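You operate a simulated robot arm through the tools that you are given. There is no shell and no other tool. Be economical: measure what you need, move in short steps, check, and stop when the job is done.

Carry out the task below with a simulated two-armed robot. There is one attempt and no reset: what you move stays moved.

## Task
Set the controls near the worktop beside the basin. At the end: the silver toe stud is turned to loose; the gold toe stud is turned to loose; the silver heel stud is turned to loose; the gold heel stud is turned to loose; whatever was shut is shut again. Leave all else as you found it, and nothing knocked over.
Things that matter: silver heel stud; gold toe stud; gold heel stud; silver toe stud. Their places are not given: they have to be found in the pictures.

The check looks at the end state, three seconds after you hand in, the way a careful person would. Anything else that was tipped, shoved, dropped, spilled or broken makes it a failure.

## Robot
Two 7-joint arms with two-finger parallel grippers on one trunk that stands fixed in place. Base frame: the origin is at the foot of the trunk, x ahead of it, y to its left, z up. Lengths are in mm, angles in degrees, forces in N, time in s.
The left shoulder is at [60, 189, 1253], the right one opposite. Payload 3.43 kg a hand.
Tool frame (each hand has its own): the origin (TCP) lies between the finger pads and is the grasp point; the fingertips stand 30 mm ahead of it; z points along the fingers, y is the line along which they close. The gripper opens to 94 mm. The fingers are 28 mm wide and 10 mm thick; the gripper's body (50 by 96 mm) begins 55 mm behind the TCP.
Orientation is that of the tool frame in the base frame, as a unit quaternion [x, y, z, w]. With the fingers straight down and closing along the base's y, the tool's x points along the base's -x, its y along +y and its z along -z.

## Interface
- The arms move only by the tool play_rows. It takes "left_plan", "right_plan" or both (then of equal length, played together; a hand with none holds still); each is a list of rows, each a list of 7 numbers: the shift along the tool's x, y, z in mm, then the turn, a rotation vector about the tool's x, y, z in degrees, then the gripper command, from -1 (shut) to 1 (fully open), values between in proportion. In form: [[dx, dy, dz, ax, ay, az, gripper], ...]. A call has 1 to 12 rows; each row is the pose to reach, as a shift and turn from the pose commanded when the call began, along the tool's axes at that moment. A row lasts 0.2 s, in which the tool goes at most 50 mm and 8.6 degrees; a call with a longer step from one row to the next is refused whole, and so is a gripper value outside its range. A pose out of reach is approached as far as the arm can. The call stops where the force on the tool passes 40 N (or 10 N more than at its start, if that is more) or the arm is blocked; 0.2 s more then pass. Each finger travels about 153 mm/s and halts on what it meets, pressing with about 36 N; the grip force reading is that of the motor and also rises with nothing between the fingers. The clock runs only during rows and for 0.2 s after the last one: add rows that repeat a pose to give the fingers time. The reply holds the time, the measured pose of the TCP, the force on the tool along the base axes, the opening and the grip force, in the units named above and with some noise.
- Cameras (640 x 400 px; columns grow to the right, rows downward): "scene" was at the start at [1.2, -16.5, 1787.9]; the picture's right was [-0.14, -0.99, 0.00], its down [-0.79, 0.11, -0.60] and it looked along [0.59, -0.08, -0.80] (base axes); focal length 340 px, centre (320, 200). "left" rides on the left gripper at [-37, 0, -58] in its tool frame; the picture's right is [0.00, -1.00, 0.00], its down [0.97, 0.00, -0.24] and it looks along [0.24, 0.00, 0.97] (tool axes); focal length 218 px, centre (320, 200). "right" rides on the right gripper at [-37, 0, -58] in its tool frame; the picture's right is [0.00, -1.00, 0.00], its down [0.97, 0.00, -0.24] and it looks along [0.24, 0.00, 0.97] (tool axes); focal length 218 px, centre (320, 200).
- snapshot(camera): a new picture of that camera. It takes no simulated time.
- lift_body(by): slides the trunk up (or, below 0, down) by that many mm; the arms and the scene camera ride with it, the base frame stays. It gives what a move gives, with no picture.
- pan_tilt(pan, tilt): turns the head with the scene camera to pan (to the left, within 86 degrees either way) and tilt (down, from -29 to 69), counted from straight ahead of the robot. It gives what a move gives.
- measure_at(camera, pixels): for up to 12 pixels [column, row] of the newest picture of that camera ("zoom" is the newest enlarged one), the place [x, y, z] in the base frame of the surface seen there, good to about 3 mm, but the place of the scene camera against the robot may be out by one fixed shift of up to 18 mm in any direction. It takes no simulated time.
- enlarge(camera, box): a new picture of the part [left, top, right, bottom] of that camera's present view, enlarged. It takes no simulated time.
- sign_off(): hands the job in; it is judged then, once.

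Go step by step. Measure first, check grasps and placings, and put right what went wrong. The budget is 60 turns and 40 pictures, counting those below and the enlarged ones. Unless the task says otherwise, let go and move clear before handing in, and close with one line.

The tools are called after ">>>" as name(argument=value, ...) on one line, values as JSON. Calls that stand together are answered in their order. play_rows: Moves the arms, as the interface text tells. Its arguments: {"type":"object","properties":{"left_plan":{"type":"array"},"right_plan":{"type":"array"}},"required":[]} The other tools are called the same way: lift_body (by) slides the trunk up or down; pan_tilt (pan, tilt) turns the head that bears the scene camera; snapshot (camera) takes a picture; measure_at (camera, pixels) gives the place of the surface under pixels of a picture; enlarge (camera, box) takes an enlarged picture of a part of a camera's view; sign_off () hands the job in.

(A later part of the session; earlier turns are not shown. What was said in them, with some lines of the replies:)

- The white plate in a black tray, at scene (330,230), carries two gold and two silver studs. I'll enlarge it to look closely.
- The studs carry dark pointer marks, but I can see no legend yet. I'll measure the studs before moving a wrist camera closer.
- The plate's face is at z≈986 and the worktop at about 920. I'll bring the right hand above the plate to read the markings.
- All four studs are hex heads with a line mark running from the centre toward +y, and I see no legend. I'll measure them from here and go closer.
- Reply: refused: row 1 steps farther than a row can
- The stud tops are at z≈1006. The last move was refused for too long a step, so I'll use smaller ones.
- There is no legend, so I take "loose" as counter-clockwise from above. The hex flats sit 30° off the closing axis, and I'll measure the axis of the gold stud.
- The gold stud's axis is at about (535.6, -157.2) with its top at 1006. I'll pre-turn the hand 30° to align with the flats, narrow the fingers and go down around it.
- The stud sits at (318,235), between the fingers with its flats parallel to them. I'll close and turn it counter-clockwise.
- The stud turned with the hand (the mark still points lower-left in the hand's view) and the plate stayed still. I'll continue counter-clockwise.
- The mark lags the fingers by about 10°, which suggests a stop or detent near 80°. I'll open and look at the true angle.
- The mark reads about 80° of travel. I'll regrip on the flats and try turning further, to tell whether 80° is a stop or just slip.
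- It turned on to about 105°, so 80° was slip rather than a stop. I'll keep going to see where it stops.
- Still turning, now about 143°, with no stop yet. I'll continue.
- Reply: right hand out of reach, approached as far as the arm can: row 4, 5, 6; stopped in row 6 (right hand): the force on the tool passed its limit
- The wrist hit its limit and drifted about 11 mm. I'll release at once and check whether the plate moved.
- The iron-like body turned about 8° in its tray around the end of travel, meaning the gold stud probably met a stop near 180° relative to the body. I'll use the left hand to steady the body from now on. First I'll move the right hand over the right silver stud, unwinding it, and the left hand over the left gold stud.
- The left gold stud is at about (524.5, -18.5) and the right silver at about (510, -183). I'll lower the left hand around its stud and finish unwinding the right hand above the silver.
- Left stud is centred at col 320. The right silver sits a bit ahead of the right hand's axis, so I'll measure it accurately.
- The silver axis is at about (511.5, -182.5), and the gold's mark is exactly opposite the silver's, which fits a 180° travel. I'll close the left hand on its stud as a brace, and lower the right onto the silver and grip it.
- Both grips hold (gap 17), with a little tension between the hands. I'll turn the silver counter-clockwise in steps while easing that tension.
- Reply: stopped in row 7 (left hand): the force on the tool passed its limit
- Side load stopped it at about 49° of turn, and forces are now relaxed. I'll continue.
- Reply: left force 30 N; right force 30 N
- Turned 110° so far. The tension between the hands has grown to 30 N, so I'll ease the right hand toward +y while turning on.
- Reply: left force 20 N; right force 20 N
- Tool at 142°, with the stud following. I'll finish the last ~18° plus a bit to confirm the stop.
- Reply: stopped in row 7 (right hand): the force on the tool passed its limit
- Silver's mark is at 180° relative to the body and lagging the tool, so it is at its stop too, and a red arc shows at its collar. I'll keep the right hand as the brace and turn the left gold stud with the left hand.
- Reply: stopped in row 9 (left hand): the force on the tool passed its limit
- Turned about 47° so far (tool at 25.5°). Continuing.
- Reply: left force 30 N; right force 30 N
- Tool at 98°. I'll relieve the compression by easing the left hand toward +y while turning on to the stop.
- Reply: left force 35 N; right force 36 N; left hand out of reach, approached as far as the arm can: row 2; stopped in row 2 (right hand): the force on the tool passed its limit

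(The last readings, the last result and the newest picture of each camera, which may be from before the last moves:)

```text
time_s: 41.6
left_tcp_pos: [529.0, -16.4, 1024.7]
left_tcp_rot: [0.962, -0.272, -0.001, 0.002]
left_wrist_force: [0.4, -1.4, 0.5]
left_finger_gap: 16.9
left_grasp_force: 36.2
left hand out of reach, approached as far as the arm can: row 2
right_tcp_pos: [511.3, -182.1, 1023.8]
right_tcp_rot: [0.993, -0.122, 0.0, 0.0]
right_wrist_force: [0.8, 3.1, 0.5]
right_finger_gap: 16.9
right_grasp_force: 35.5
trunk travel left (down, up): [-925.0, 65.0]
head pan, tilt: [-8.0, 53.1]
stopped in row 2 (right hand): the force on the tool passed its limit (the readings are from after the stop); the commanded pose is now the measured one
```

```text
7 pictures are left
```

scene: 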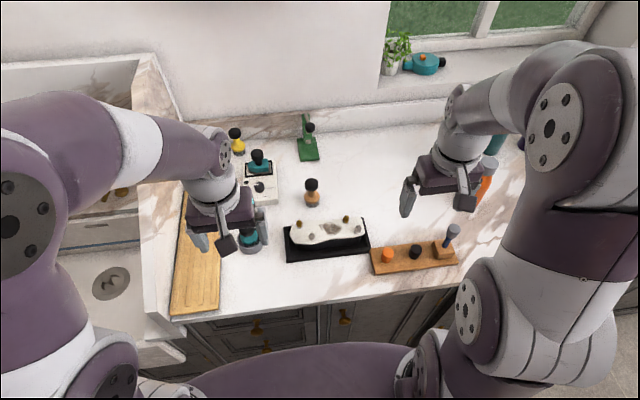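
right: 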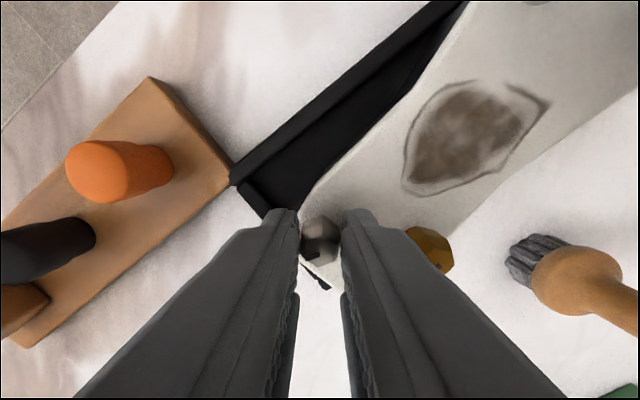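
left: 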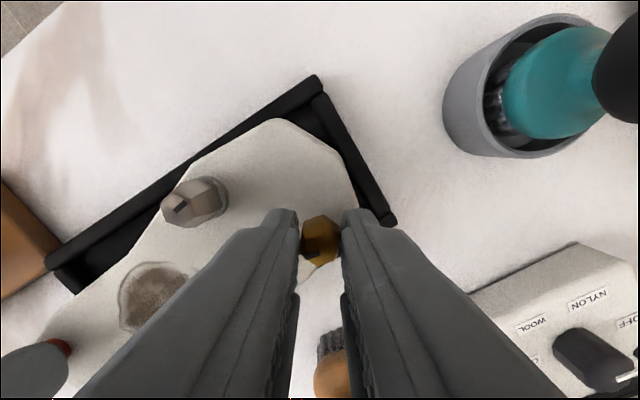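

The left wrist is at its limit at about 149°, with roughly 12° of stud travel left, and the right silver now shows red at its base. I'll release, go back 60° and regrip.

>>> play_rows(left_plan=[[0, 0, 0, 0, 0, 0, -0.5], [0, 0, 0, 0, 0, 0, -0.15], [0, 0, -12, 0, 0, 0, -0.15], [0, 0, -25, 0, 0, 5, -0.15], [0, 0, -25, 0, 0, 13, -0.15], [0, 0, -25, 0, 0, 21, -0.15], [0, 0, -25, 0, 0, 29, -0.15], [0, 0, -25, 0, 0, 37, -0.15], [0, 0, -25, 0, 0, 45, -0.15], [0, 0, -25, 0, 0, 53, -0.15], [0, 0, -25, 0, 0, 60, -0.15], [0, 0, -25, 0, 0, 60, -0.15]])

>>> snapshot(camera="left")

```text
time_s: 44.2
left_tcp_pos: [527.8, -17.4, 1050.1]
left_tcp_rot: [-0.697, 0.717, -0.001, -0.003]
left_wrist_force: [-0.3, -0.4, 0.1]
left_finger_gap: 40.3
left_grasp_force: 0.1
right_tcp_pos: [511.9, -181.3, 1023.8]
right_tcp_rot: [0.993, -0.121, 0.001, 0.0]
right_wrist_force: [-0.3, 0.8, 0.3]
right_finger_gap: 16.6
right_grasp_force: 36.0
trunk travel left (down, up): [-925.0, 65.0]
head pan, tilt: [-8.0, 53.1]
```

```text
6 pictures are left
```

left: 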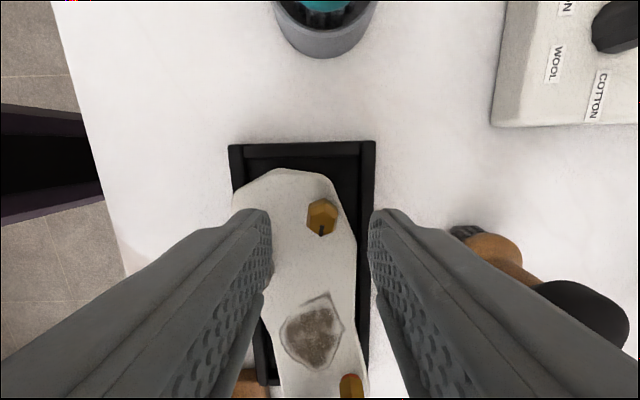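

>>> measure_at(camera="left", pixels=[[322, 226], [321, 232], [318, 220], [326, 222], [350, 384], [230, 148], [374, 145], [285, 172], [356, 250]])

>>> enlarge(camera="left", box=[215, 130, 395, 270])

```text
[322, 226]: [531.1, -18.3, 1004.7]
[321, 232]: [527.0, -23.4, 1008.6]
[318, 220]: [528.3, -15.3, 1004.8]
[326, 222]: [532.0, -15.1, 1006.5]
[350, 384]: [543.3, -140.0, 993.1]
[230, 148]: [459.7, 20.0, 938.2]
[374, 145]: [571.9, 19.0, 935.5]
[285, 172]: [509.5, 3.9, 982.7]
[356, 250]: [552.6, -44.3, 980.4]
```

```text
2.86 times, centred on (305, 200) of left
```

zoom: 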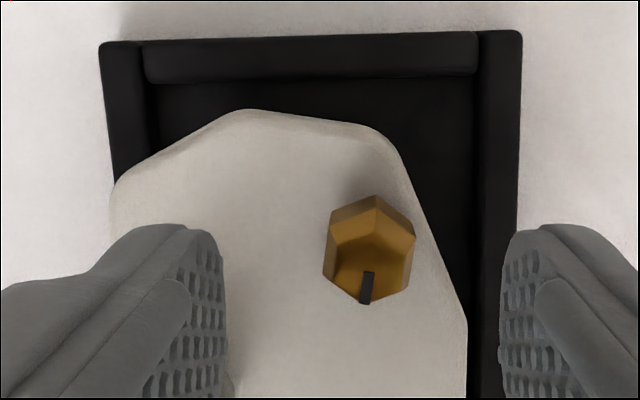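

The mark is at about 160° relative to the body, so about 20° remain. I'll align to the flats, descend, regrip and finish the turn.

>>> play_rows(left_plan=[[0, -0.7, 0, 0, 0, 8, -0.15], [0, -0.7, 12, 0, 0, 10, -0.15], [0, -0.7, 26, 0, 0, 10, -0.15], [0, -0.7, 26, 0, 0, 10, -0.5], [0, -0.7, 26, 0, 0, 10, -1], [0, -0.7, 26, 0, 0, 10, -1], [0, -0.7, 26, 0, 0, 5, -1], [0, -0.7, 26, 0, 0, 0, -1], [0, -0.7, 26, 0, 0, -5, -1], [0, -0.7, 26, 0, 0, -10, -1], [0, -0.7, 26, 0, 0, -15, -1], [0, -0.7, 26, 0, 0, -18, -1]])

>>> snapshot(camera="left")

```text
time_s: 46.8
left_tcp_pos: [527.7, -17.4, 1023.7]
left_tcp_rot: [0.802, -0.598, 0.0, 0.003]
left_wrist_force: [-1.3, -0.2, 0.0]
left_finger_gap: 17.9
left_grasp_force: 36.2
right_tcp_pos: [511.3, -182.0, 1024.1]
right_tcp_rot: [0.993, -0.121, 0.001, -0.001]
right_wrist_force: [0.9, -0.5, -0.4]
right_finger_gap: 16.9
right_grasp_force: 36.2
trunk travel left (down, up): [-925.0, 65.0]
head pan, tilt: [-8.0, 53.1]
```

```text
4 pictures are left
```

left: 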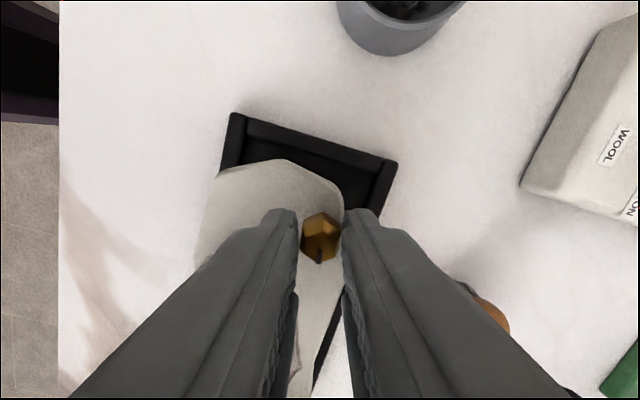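

The left gold has reached its stop (about 183° relative, with the fingers now slipping). Next I'll move the left hand to the left silver stud, unwinding its wrist, with the right hand still bracing.

>>> play_rows(left_plan=[[0, 0, 0, 0, 0, 0, -0.5], [0, 0, 0, 0, 0, 0, -0.15], [0, 0, -14, 0, 0, 0, -0.15], [0, 0, -30, 0, 0, 8, -0.15], [5, 12, -30, 0, 0, 16, -0.15], [10, 24, -30, 0, 0, 24, -0.15], [16, 35, -30, 0, 0, 32, -0.15], [22, 46, -30, 0, 0, 40, -0.15], [22, 46, -30, 0, 0, 48, -0.15], [22, 46, -30, 0, 0, 56, -0.15], [22, 46, -30, 0, 0, 64, -0.15], [22, 46, -30, 0, 0, 72, -0.15]])

>>> play_rows(left_plan=[[0, 0, 0, 0, 0, 8.5, -0.15], [0, 0, 0, 0, 0, 17, -0.15], [0, 0, 0, 0, 0, 25.5, -0.15], [0, 0, 0, 0, 0, 34, -0.15], [0, 0, 0, 0, 0, 42.5, -0.15], [0, 0, 0, 0, 0, 51, -0.15], [0, 0, 0, 0, 0, 59.5, -0.15], [0, 0, 0, 0, 0, 68, -0.15], [0, 0, 0, 0, 0, 76.5, -0.15], [0, 0, 0, 0, 0, 85, -0.15], [0, 0, 0, 0, 0, 93.5, -0.15], [0, 0, 0, 0, 0, 102, -0.15]])

>>> play_rows(left_plan=[[0, 0, 0, 0, 0, 7, -0.15], [0, 0, 0, 0, 0, 14, -0.15], [0, 0, 0, 0, 0, 14, -0.15]])

>>> snapshot(camera="left")

```text
time_s: 49.4
left_tcp_pos: [490.6, -51.2, 1054.6]
left_tcp_rot: [-0.295, 0.955, -0.001, -0.001]
left_wrist_force: [-0.2, -1.2, 0.4]
left_finger_gap: 40.1
left_grasp_force: 0.0
right_tcp_pos: [511.1, -182.1, 1024.5]
right_tcp_rot: [0.993, -0.121, 0.001, 0.0]
right_wrist_force: [0.6, -0.8, 0.5]
right_finger_gap: 16.8
right_grasp_force: 36.0
trunk travel left (down, up): [-925.0, 65.0]
head pan, tilt: [-8.0, 53.1]
```

```text
time_s: 52.0
left_tcp_pos: [491.2, -51.8, 1053.8]
left_tcp_rot: [0.557, 0.831, -0.002, 0.001]
left_wrist_force: [0.1, 0.6, 0.4]
left_finger_gap: 39.9
left_grasp_force: 0.0
right_tcp_pos: [512.0, -181.5, 1023.5]
right_tcp_rot: [0.993, -0.122, 0.001, -0.001]
right_wrist_force: [-0.1, -0.7, -0.8]
right_finger_gap: 16.7
right_grasp_force: 36.0
trunk travel left (down, up): [-925.0, 65.0]
head pan, tilt: [-8.0, 53.1]
```

```text
time_s: 52.8
left_tcp_pos: [492.2, -51.3, 1053.2]
left_tcp_rot: [0.653, 0.757, -0.002, 0.002]
left_wrist_force: [-0.5, -0.3, 0.6]
left_finger_gap: 39.8
left_grasp_force: 0.0
right_tcp_pos: [511.6, -181.9, 1023.3]
right_tcp_rot: [0.993, -0.121, 0.002, -0.001]
right_wrist_force: [-0.3, 1.0, -0.2]
right_finger_gap: 16.8
right_grasp_force: 35.9
trunk travel left (down, up): [-925.0, 65.0]
head pan, tilt: [-8.0, 53.1]
```

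```text
3 pictures are left
```

left: 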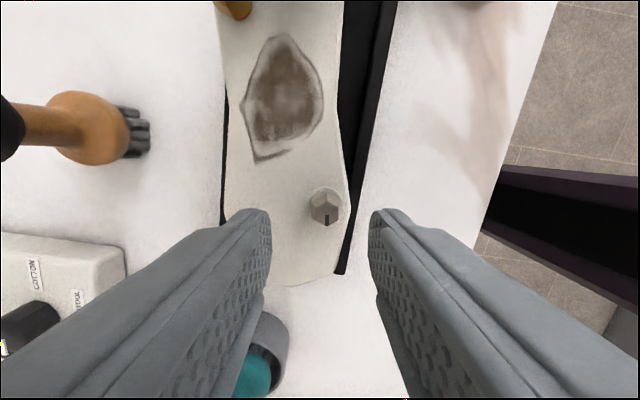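

>>> measure_at(camera="left", pixels=[[327, 213], [326, 216], [322, 216], [331, 216], [327, 222], [326, 205]])

```text
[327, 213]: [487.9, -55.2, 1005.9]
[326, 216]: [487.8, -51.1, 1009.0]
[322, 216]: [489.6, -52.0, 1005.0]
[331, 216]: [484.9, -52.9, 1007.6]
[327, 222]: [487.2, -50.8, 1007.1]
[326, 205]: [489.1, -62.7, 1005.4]
```

The stud is about 4 mm off in -x and 3.4 mm off in -y of the tool. I'll correct, descend, grip and start turning.

>>> play_rows(left_plan=[[-4, -3.4, 0, 0, 0, 0, -0.15], [-4, -3.4, 10, 0, 0, 0, -0.15], [-4, -3.4, 20, 0, 0, 0, -0.15], [-4, -3.4, 29.5, 0, 0, 0, -0.15], [-4, -3.4, 29.5, 0, 0, 0, -0.5], [-4, -3.4, 29.5, 0, 0, 0, -1], [-4, -3.4, 29.5, 0, 0, 0, -1], [-4, -3.4, 29.5, 0, 0, -6, -1], [-4, -3.4, 29.5, 0, 0, -12, -1], [-4, -3.4, 29.5, 0, 0, -18, -1], [-4, -3.4, 29.5, 0, 0, -24, -1], [-4, -3.4, 29.5, 0, 0, -30, -1]])

```text
time_s: 55.4
left_tcp_pos: [489.3, -54.3, 1025.8]
left_tcp_rot: [0.433, 0.901, -0.002, 0.001]
left_wrist_force: [5.0, 6.3, 5.0]
left_finger_gap: 18.0
left_grasp_force: 36.3
right_tcp_pos: [510.8, -181.9, 1023.7]
right_tcp_rot: [0.993, -0.121, 0.0, 0.0]
right_wrist_force: [-0.6, -5.9, 0.1]
right_finger_gap: 16.8
right_grasp_force: 35.8
trunk travel left (down, up): [-925.0, 65.0]
head pan, tilt: [-8.0, 53.1]
```

>>> play_rows(left_plan=[[0, 0, 0, 0, 0, -6, -1], [0, 0, 0, 0, 0, -12, -1], [0, 0, 0, 0, 0, -18, -1], [0, 0, 0, 0, 0, -24, -1], [0, 0, 0, 0, 0, -30, -1], [0, 0, 0, 0, 0, -36, -1], [0, 0, 0, 0, 0, -42, -1], [0, 0, 0, 0, 0, -48, -1], [0, 0, 0, 0, 0, -54, -1], [0, 0, 0, 0, 0, -60, -1], [0, 0, 0, 0, 0, -66, -1], [0, 0, 0, 0, 0, -72, -1]])

```text
time_s: 58.0
left_tcp_pos: [489.0, -54.4, 1024.9]
left_tcp_rot: [-0.179, 0.984, -0.001, 0.0]
left_wrist_force: [7.2, 22.7, 19.0]
left_finger_gap: 18.0
left_grasp_force: 36.1
right_tcp_pos: [511.4, -181.3, 1024.7]
right_tcp_rot: [0.993, -0.121, 0.001, 0.0]
right_wrist_force: [0.9, -20.0, -1.5]
right_finger_gap: 16.9
right_grasp_force: 36.0
trunk travel left (down, up): [-925.0, 65.0]
head pan, tilt: [-8.0, 53.1]
```

I'll ease the side and vertical load slightly and keep turning.

>>> play_rows(left_plan=[[-0.4, 1.1, -1, 0, 0, 0, -1], [-0.4, 1.1, -1.5, 0, 0, -6, -1], [-0.4, 1.1, -1.5, 0, 0, -12, -1], [-0.4, 1.1, -1.5, 0, 0, -18, -1], [-0.4, 1.1, -1.5, 0, 0, -24, -1], [-0.4, 1.1, -1.5, 0, 0, -30, -1], [-0.4, 1.1, -1.5, 0, 0, -36, -1], [-0.4, 1.1, -1.5, 0, 0, -42, -1], [-0.4, 1.1, -1.5, 0, 0, -48, -1], [-0.4, 1.1, -1.5, 0, 0, -54, -1], [-0.4, 1.1, -1.5, 0, 0, -60, -1], [-0.4, 1.1, -1.5, 0, 0, -66, -1]])

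```text
time_s: 60.4
left_tcp_pos: [486.7, -56.0, 1027.2]
left_tcp_rot: [-0.619, 0.785, 0.0, -0.001]
left_wrist_force: [-4.5, 6.2, -0.6]
left_finger_gap: 18.0
left_grasp_force: 36.5
right_tcp_pos: [512.5, -182.4, 1023.4]
right_tcp_rot: [0.992, -0.124, 0.002, -0.001]
right_wrist_force: [4.2, -5.8, 0.0]
right_finger_gap: 16.7
right_grasp_force: 35.8
trunk travel left (down, up): [-925.0, 65.0]
head pan, tilt: [-8.0, 53.1]
stopped in row 11 (left hand): the force on the tool passed its limit (the readings are from after the stop); the commanded pose is now the measured one
```

>>> play_rows(left_plan=[[0, 0, 0, 0, 0, -5, -1], [0, 0, 0, 0, 0, -10, -1], [0, 0, 0, 0, 0, -15, -1], [0, 0, 0, 0, 0, -20, -1], [0, 0, 0, 0, 0, -25, -1], [0, 0, 0, 0, 0, -30, -1]])

>>> snapshot(camera="left")

```text
time_s: 60.7
left_tcp_pos: [484.5, -55.6, 1025.9]
left_tcp_rot: [-0.628, 0.778, 0.002, -0.003]
left_wrist_force: [-7.0, 6.6, 1.5]
left_finger_gap: 17.6
left_grasp_force: 36.5
right_tcp_pos: [513.3, -184.0, 1023.1]
right_tcp_rot: [0.992, -0.127, 0.004, -0.001]
right_wrist_force: [2.7, -6.3, 4.4]
right_finger_gap: 16.9
right_grasp_force: 35.9
trunk travel left (down, up): [-925.0, 65.0]
head pan, tilt: [-8.0, 53.1]
stopped in row 1 (left hand): the force on the tool passed its limit (the readings are from after the stop); the commanded pose is now the measured one
```

```text
2 pictures are left
```

left: 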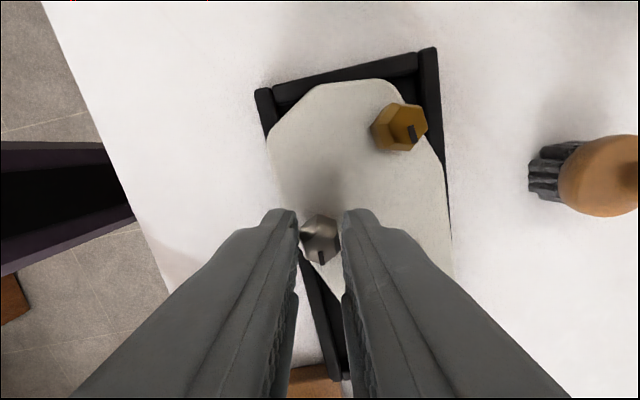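

The left silver's mark is parallel to the gold's, so all four studs are at their stop. The body is now about 11° rotated from where it stood, so with both silver studs gripped I'll carry it rigidly back (right silver to (498,-188), left silver to (495,-58)).

>>> play_rows(right_plan=[[-1.3, 0.85, 0, 0, 0, 1.1, -1], [-2.6, 1.7, 0, 0, 0, 2.2, -1], [-3.9, 2.55, 0, 0, 0, 3.3, -1], [-5.2, 3.4, 0, 0, 0, 4.4, -1], [-6.5, 4.25, 0, 0, 0, 5.5, -1], [-7.9, 5.1, 0, 0, 0, 6.6, -1], [-9.2, 5.95, 0, 0, 0, 7.7, -1], [-10.5, 6.8, 0, 0, 0, 8.8, -1], [-11.8, 7.65, 0, 0, 0, 9.9, -1], [-13.1, 8.5, 0, 0, 0, 11, -1], [-13.1, 8.5, 0, 0, 0, 11, -1]], left_plan=[[-0.06, -1.03, 0, 0, 0, 1.1, -1], [-0.12, -2.06, 0, 0, 0, 2.2, -1], [-0.18, -3.1, 0, 0, 0, 3.3, -1], [-0.24, -4.1, 0, 0, 0, 4.4, -1], [-0.3, -5.15, 0, 0, 0, 5.5, -1], [-0.36, -6.2, 0, 0, 0, 6.6, -1], [-0.42, -7.2, 0, 0, 0, 7.7, -1], [-0.48, -8.2, 0, 0, 0, 8.8, -1], [-0.54, -9.3, 0, 0, 0, 9.9, -1], [-0.6, -10.3, 0, 0, 0, 11, -1], [-0.6, -10.3, 0, 0, 0, 11, -1]])

```text
time_s: 63.1
left_tcp_pos: [494.6, -55.9, 1026.2]
left_tcp_rot: [-0.551, 0.835, 0.002, -0.002]
left_wrist_force: [-1.0, -5.1, 1.9]
left_finger_gap: 17.9
left_grasp_force: 35.9
right_tcp_pos: [498.7, -188.9, 1023.8]
right_tcp_rot: [0.975, -0.221, 0.005, -0.002]
right_wrist_force: [2.4, 6.8, 0.2]
right_finger_gap: 16.7
right_grasp_force: 36.1
trunk travel left (down, up): [-925.0, 65.0]
head pan, tilt: [-8.0, 53.1]
```

The body moved back with low forces. I'll release both hands, lift and retreat clear.

>>> play_rows(right_plan=[[0, 0, 0, 0, 0, 0, -0.5], [0, 0, 0, 0, 0, 0, -0.15], [0, 0, -10, 0, 0, 0, -0.15], [0, 0, -30, 0, 0, 0, -0.15], [0, 0, -70, 0, 0, 0, -0.15], [0, 0, -115, 0, 0, 0, -0.15], [0, 0, -160, 0, 0, 0, -0.15], [0, 0, -200, 0, 0, 0, -0.15], [-17, 33, -200, 0, 0, 0, -0.15], [-35, 66, -200, 0, 0, 0, -0.15], [-52, 100, -200, 0, 0, 0, -0.15], [-70, 133, -200, 0, 0, 0, -0.15]], left_plan=[[0, 0, 0, 0, 0, 0, -0.5], [0, 0, 0, 0, 0, 0, -0.15], [0, 0, -10, 0, 0, 0, -0.15], [0, 0, -30, 0, 0, 0, -0.15], [0, 0, -70, 0, 0, 0, -0.15], [0, 0, -115, 0, 0, 0, -0.15], [0, 0, -160, 0, 0, 0, -0.15], [0, 0, -200, 0, 0, 0, -0.15], [-16, 45, -200, 0, 0, 0, -0.15], [-32, 90, -200, 0, 0, 0, -0.15], [-48, 135, -200, 0, 0, 0, -0.15], [-64, 180, -200, 0, 0, 0, -0.15]])

>>> enlarge(camera="scene", box=[270, 170, 400, 275])

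```text
time_s: 65.7
left_tcp_pos: [355.3, 73.5, 1229.1]
left_tcp_rot: [-0.55, 0.835, 0.001, -0.002]
left_wrist_force: [-0.2, 0.5, 0.9]
left_finger_gap: 39.7
left_grasp_force: 0.1
left hand out of reach, approached as far as the arm can: row 8
right_tcp_pos: [375.0, -278.7, 1223.0]
right_tcp_rot: [0.975, -0.22, 0.006, -0.002]
right_wrist_force: [0.4, 0.4, 0.1]
right_finger_gap: 39.8
right_grasp_force: 0.0
trunk travel left (down, up): [-925.0, 65.0]
head pan, tilt: [-8.0, 53.1]
```

```text
3.81 times, centred on (335, 222) of scene
```

zoom: 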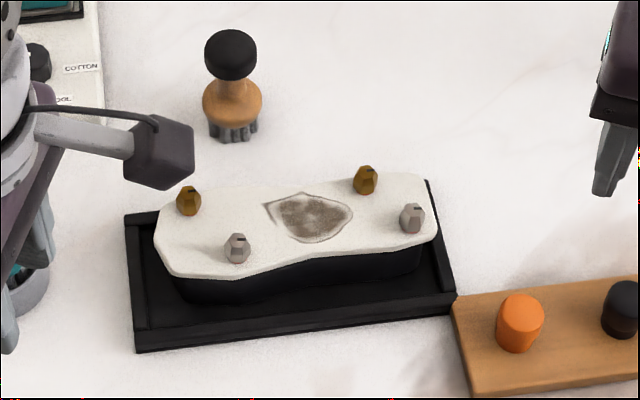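

Compared with the start picture the body is displaced about (+4,-6) zoom px with no rotation. I'll measure the same points in the old scene picture and the new one.

>>> measure_at(camera="scene", pixels=[[299.3, 221.5], [346, 217], [311.9, 233.5], [358.4, 226.5], [315, 222], [331, 228], [340, 224], [295, 232], [288, 255]])

>>> measure_at(camera="zoom", pixels=[[189, 194], [365, 173], [237, 242], [412, 211], [248, 194], [309, 217], [343, 202], [172, 232], [140, 330]])

```text
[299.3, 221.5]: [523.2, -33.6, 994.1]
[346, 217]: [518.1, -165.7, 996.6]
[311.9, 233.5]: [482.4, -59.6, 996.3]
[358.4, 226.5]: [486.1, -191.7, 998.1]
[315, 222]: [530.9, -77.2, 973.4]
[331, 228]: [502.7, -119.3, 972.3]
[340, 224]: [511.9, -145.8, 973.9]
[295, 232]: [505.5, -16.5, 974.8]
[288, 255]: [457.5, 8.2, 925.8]
```

```text
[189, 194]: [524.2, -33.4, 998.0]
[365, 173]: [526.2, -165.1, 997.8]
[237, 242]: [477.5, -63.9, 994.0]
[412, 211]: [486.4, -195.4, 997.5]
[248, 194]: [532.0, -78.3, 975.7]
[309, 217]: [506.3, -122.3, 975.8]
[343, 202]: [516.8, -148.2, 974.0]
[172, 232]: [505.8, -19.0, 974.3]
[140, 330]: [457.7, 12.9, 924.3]
```

The residual is about +6 mm in x and -4 mm in y. It comes from the stud's free play along the finger width. I'll go back down the same path, grip both silvers again and shift the body by that amount.

>>> play_rows(right_plan=[[17, -33, 0, 0, 0, 0, -0.15], [35, -66, 5, 0, 0, 0, -0.15], [52, -100, 12, 0, 0, 0, -0.15], [70, -133, 25, 0, 0, 0, -0.15], [70, -133, 70, 0, 0, 0, -0.15], [70, -133, 115, 0, 0, 0, -0.15], [70, -133, 155, 0, 0, 0, -0.15], [70, -133, 180, 0, 0, 0, -0.15], [70, -133, 200, 0, 0, 0, -0.15], [70, -133, 200, 0, 0, 0, -0.5], [70, -133, 200, 0, 0, 0, -1], [70, -133, 200, 0, 0, 0, -1]], left_plan=[[16, -45, 0, 0, 0, 0, -0.15], [32, -90, 5, 0, 0, 0, -0.15], [48, -135, 12, 0, 0, 0, -0.15], [64, -180, 25, 0, 0, 0, -0.15], [64, -180, 70, 0, 0, 0, -0.15], [64, -180, 115, 0, 0, 0, -0.15], [64, -180, 155, 0, 0, 0, -0.15], [64, -180, 180, 0, 0, 0, -0.15], [64, -180, 200, 0, 0, 0, -0.15], [64, -180, 200, 0, 0, 0, -0.5], [64, -180, 200, 0, 0, 0, -1], [64, -180, 200, 0, 0, 0, -1]])

```text
time_s: 66.8
left_tcp_pos: [499.2, -55.8, 1194.4]
left_tcp_rot: [-0.548, 0.836, 0.005, -0.004]
left_wrist_force: [-0.1, 0.7, -0.7]
left_finger_gap: 40.3
left_grasp_force: 0.0
right_tcp_pos: [500.4, -194.1, 1193.3]
right_tcp_rot: [0.975, -0.223, 0.007, -0.001]
right_wrist_force: [3.2, -1.4, 0.4]
right_finger_gap: 40.1
right_grasp_force: 0.0
trunk travel left (down, up): [-925.0, 65.0]
head pan, tilt: [-8.0, 53.1]
stopped in row 5 (left hand): the force on the tool passed its limit (the readings are from after the stop); the commanded pose is now the measured one
```

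The left hand stopped on a force spike at z≈1194, and forces are now near zero. I'll continue down gently with a small lateral correction, stopping above the studs.

>>> play_rows(right_plan=[[-1, -1, 8, 0, 0, 0, -0.15], [-2, -2, 25, 0, 0, 0, -0.15], [-3.8, -4, 45, 0, 0, 0, -0.15], [-3.8, -4, 65, 0, 0, 0, -0.15], [-3.8, -4, 85, 0, 0, 0, -0.15], [-3.8, -4, 105, 0, 0, 0, -0.15], [-3.8, -4, 125, 0, 0, 0, -0.15], [-3.8, -4, 141, 0, 0, 0, -0.15], [-3.8, -4, 141, 0, 0, 0, -0.15]], left_plan=[[0.6, 1, 8, 0, 0, 0, -0.15], [1.2, 2, 25, 0, 0, 0, -0.15], [1.8, 4.2, 45, 0, 0, 0, -0.15], [1.8, 4.2, 65, 0, 0, 0, -0.15], [1.8, 4.2, 85, 0, 0, 0, -0.15], [1.8, 4.2, 105, 0, 0, 0, -0.15], [1.8, 4.2, 125, 0, 0, 0, -0.15], [1.8, 4.2, 141, 0, 0, 0, -0.15], [1.8, 4.2, 141, 0, 0, 0, -0.15]])

```text
time_s: 68.8
left_tcp_pos: [489.9, -53.5, 1055.3]
left_tcp_rot: [-0.548, 0.836, 0.005, -0.003]
left_wrist_force: [0.4, 0.1, 0.1]
left_finger_gap: 40.1
left_grasp_force: 0.0
right_tcp_pos: [495.9, -186.3, 1052.5]
right_tcp_rot: [0.975, -0.224, 0.009, 0.0]
right_wrist_force: [-0.9, 0.3, -0.1]
right_finger_gap: 40.2
right_grasp_force: 0.1
trunk travel left (down, up): [-925.0, 65.0]
head pan, tilt: [-8.0, 53.1]
```

Both hands are just above the studs and slightly off. I'll correct, descend, and grip.

>>> play_rows(right_plan=[[3.6, 1.1, 0, 0, 0, 0, -0.15], [3.6, 1.1, 10, 0, 0, 0, -0.15], [3.6, 1.1, 20, 0, 0, 0, -0.15], [3.6, 1.1, 28.5, 0, 0, 0, -0.15], [3.6, 1.1, 28.5, 0, 0, 0, -0.5], [3.6, 1.1, 28.5, 0, 0, 0, -1], [3.6, 1.1, 28.5, 0, 0, 0, -1]], left_plan=[[0.4, -5.3, 0, 0, 0, 0, -0.15], [0.4, -5.3, 10, 0, 0, 0, -0.15], [0.4, -5.3, 20, 0, 0, 0, -0.15], [0.4, -5.3, 29, 0, 0, 0, -0.15], [0.4, -5.3, 29, 0, 0, 0, -0.5], [0.4, -5.3, 29, 0, 0, 0, -1], [0.4, -5.3, 29, 0, 0, 0, -1]])

```text
time_s: 70.4
left_tcp_pos: [494.9, -55.7, 1024.7]
left_tcp_rot: [-0.548, 0.836, 0.004, -0.003]
left_wrist_force: [0.0, -5.8, -0.5]
left_finger_gap: 17.1
left_grasp_force: 35.9
right_tcp_pos: [500.2, -189.6, 1023.2]
right_tcp_rot: [0.975, -0.224, 0.008, -0.001]
right_wrist_force: [1.7, 5.3, 0.3]
right_finger_gap: 17.1
right_grasp_force: 35.9
trunk travel left (down, up): [-925.0, 65.0]
head pan, tilt: [-8.0, 53.1]
```

>>> play_rows(right_plan=[[-2, -0.1, 0, 0, 0, 0.2, -1], [-4, -0.2, 0, 0, 0, 0.5, -1], [-6, -0.3, 0, 0, 0, 0.8, -1], [-8, -0.4, 0, 0, 0, 1, -1], [-8, -0.4, 0, 0, 0, 1, -1], [-8, -0.4, 0, 0, 0, 1, -1]], left_plan=[[-0.4, 1.5, 0, 0, 0, 0.2, -1], [-0.8, 3, 0, 0, 0, 0.5, -1], [-1.1, 4.6, 0, 0, 0, 0.8, -1], [-1.5, 6.1, 0, 0, 0, 1, -1], [-1.5, 6.1, 0, 0, 0, 1, -1], [-1.5, 6.1, 0, 0, 0, 1, -1]])

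>>> play_rows(right_plan=[[0, 0, 0, 0, 0, 0, -0.5], [0, 0, 0, 0, 0, 0, -0.15], [0, 0, -10, 0, 0, 0, -0.15], [0, 0, -30, 0, 0, 0, -0.15], [0, 0, -60, 0, 0, 0, -0.15], [0, 0, -90, 0, 0, 0, -0.15], [0, 0, -120, 0, 0, 0, -0.15], [-12, 23, -150, 0, 0, 0, -0.15], [-25, 48, -170, 0, 0, 0, -0.15], [-40, 75, -180, 0, 0, 0, -0.15], [-55, 104, -190, 0, 0, 0, -0.15], [-70, 133, -200, 0, 0, 0, -0.15]], left_plan=[[0, 0, 0, 0, 0, 0, -0.5], [0, 0, 0, 0, 0, 0, -0.15], [0, 0, -10, 0, 0, 0, -0.15], [0, 0, -30, 0, 0, 0, -0.15], [0, 0, -60, 0, 0, 0, -0.15], [0, 0, -90, 0, 0, 0, -0.15], [0, 0, -120, 0, 0, 0, -0.15], [-11, 30, -145, 0, 0, 0, -0.15], [-25, 65, -160, 0, 0, 0, -0.15], [-40, 105, -170, 0, 0, 0, -0.15], [-52, 145, -180, 0, 0, 0, -0.15], [-64, 180, -190, 0, 0, 0, -0.15]])

>>> enlarge(camera="scene", box=[270, 170, 400, 275])

```text
time_s: 71.8
left_tcp_pos: [489.3, -52.2, 1025.3]
left_tcp_rot: [-0.542, 0.84, 0.005, -0.004]
left_wrist_force: [0.6, -12.2, -6.2]
left_finger_gap: 17.4
left_grasp_force: 36.0
right_tcp_pos: [495.4, -185.2, 1023.4]
right_tcp_rot: [0.972, -0.233, 0.009, -0.002]
right_wrist_force: [2.6, 9.7, 12.0]
right_finger_gap: 16.8
right_grasp_force: 35.8
trunk travel left (down, up): [-925.0, 65.0]
head pan, tilt: [-8.0, 53.1]
```

```text
time_s: 74.4
left_tcp_pos: [349.2, 80.7, 1218.3]
left_tcp_rot: [-0.54, 0.841, 0.004, -0.003]
left_wrist_force: [-0.2, 0.8, 0.4]
left_finger_gap: 40.1
left_grasp_force: 0.0
right_tcp_pos: [364.7, -272.3, 1221.2]
right_tcp_rot: [0.973, -0.232, 0.009, -0.001]
right_wrist_force: [0.4, 0.2, 0.5]
right_finger_gap: 40.1
right_grasp_force: 0.1
trunk travel left (down, up): [-925.0, 65.0]
head pan, tilt: [-8.0, 53.1]
```

```text
3.81 times, centred on (335, 222) of scene
```

zoom: 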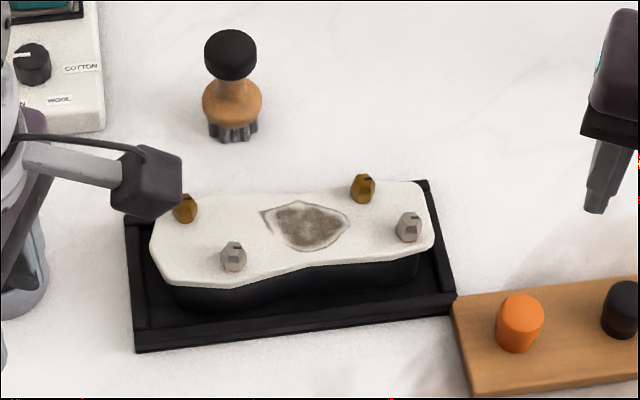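

The latest picture has all four studs within 1–2 px of their starting places. Their marks all point to the opposite side, the tray and neighbouring objects are unmoved, and both hands are clear. I'm handing in.

>>> sign_off()

```text
The job is handed in.
```

I turned all four studs about 180° counter-clockwise, to where they stopped. With no legend to read, I took that as "loose". The plate that carries the studs slipped in its tray while I was turning them, and I moved it back to within 1–2 px of its starting place in the zoomed picture. Nothing needed opening or shutting.
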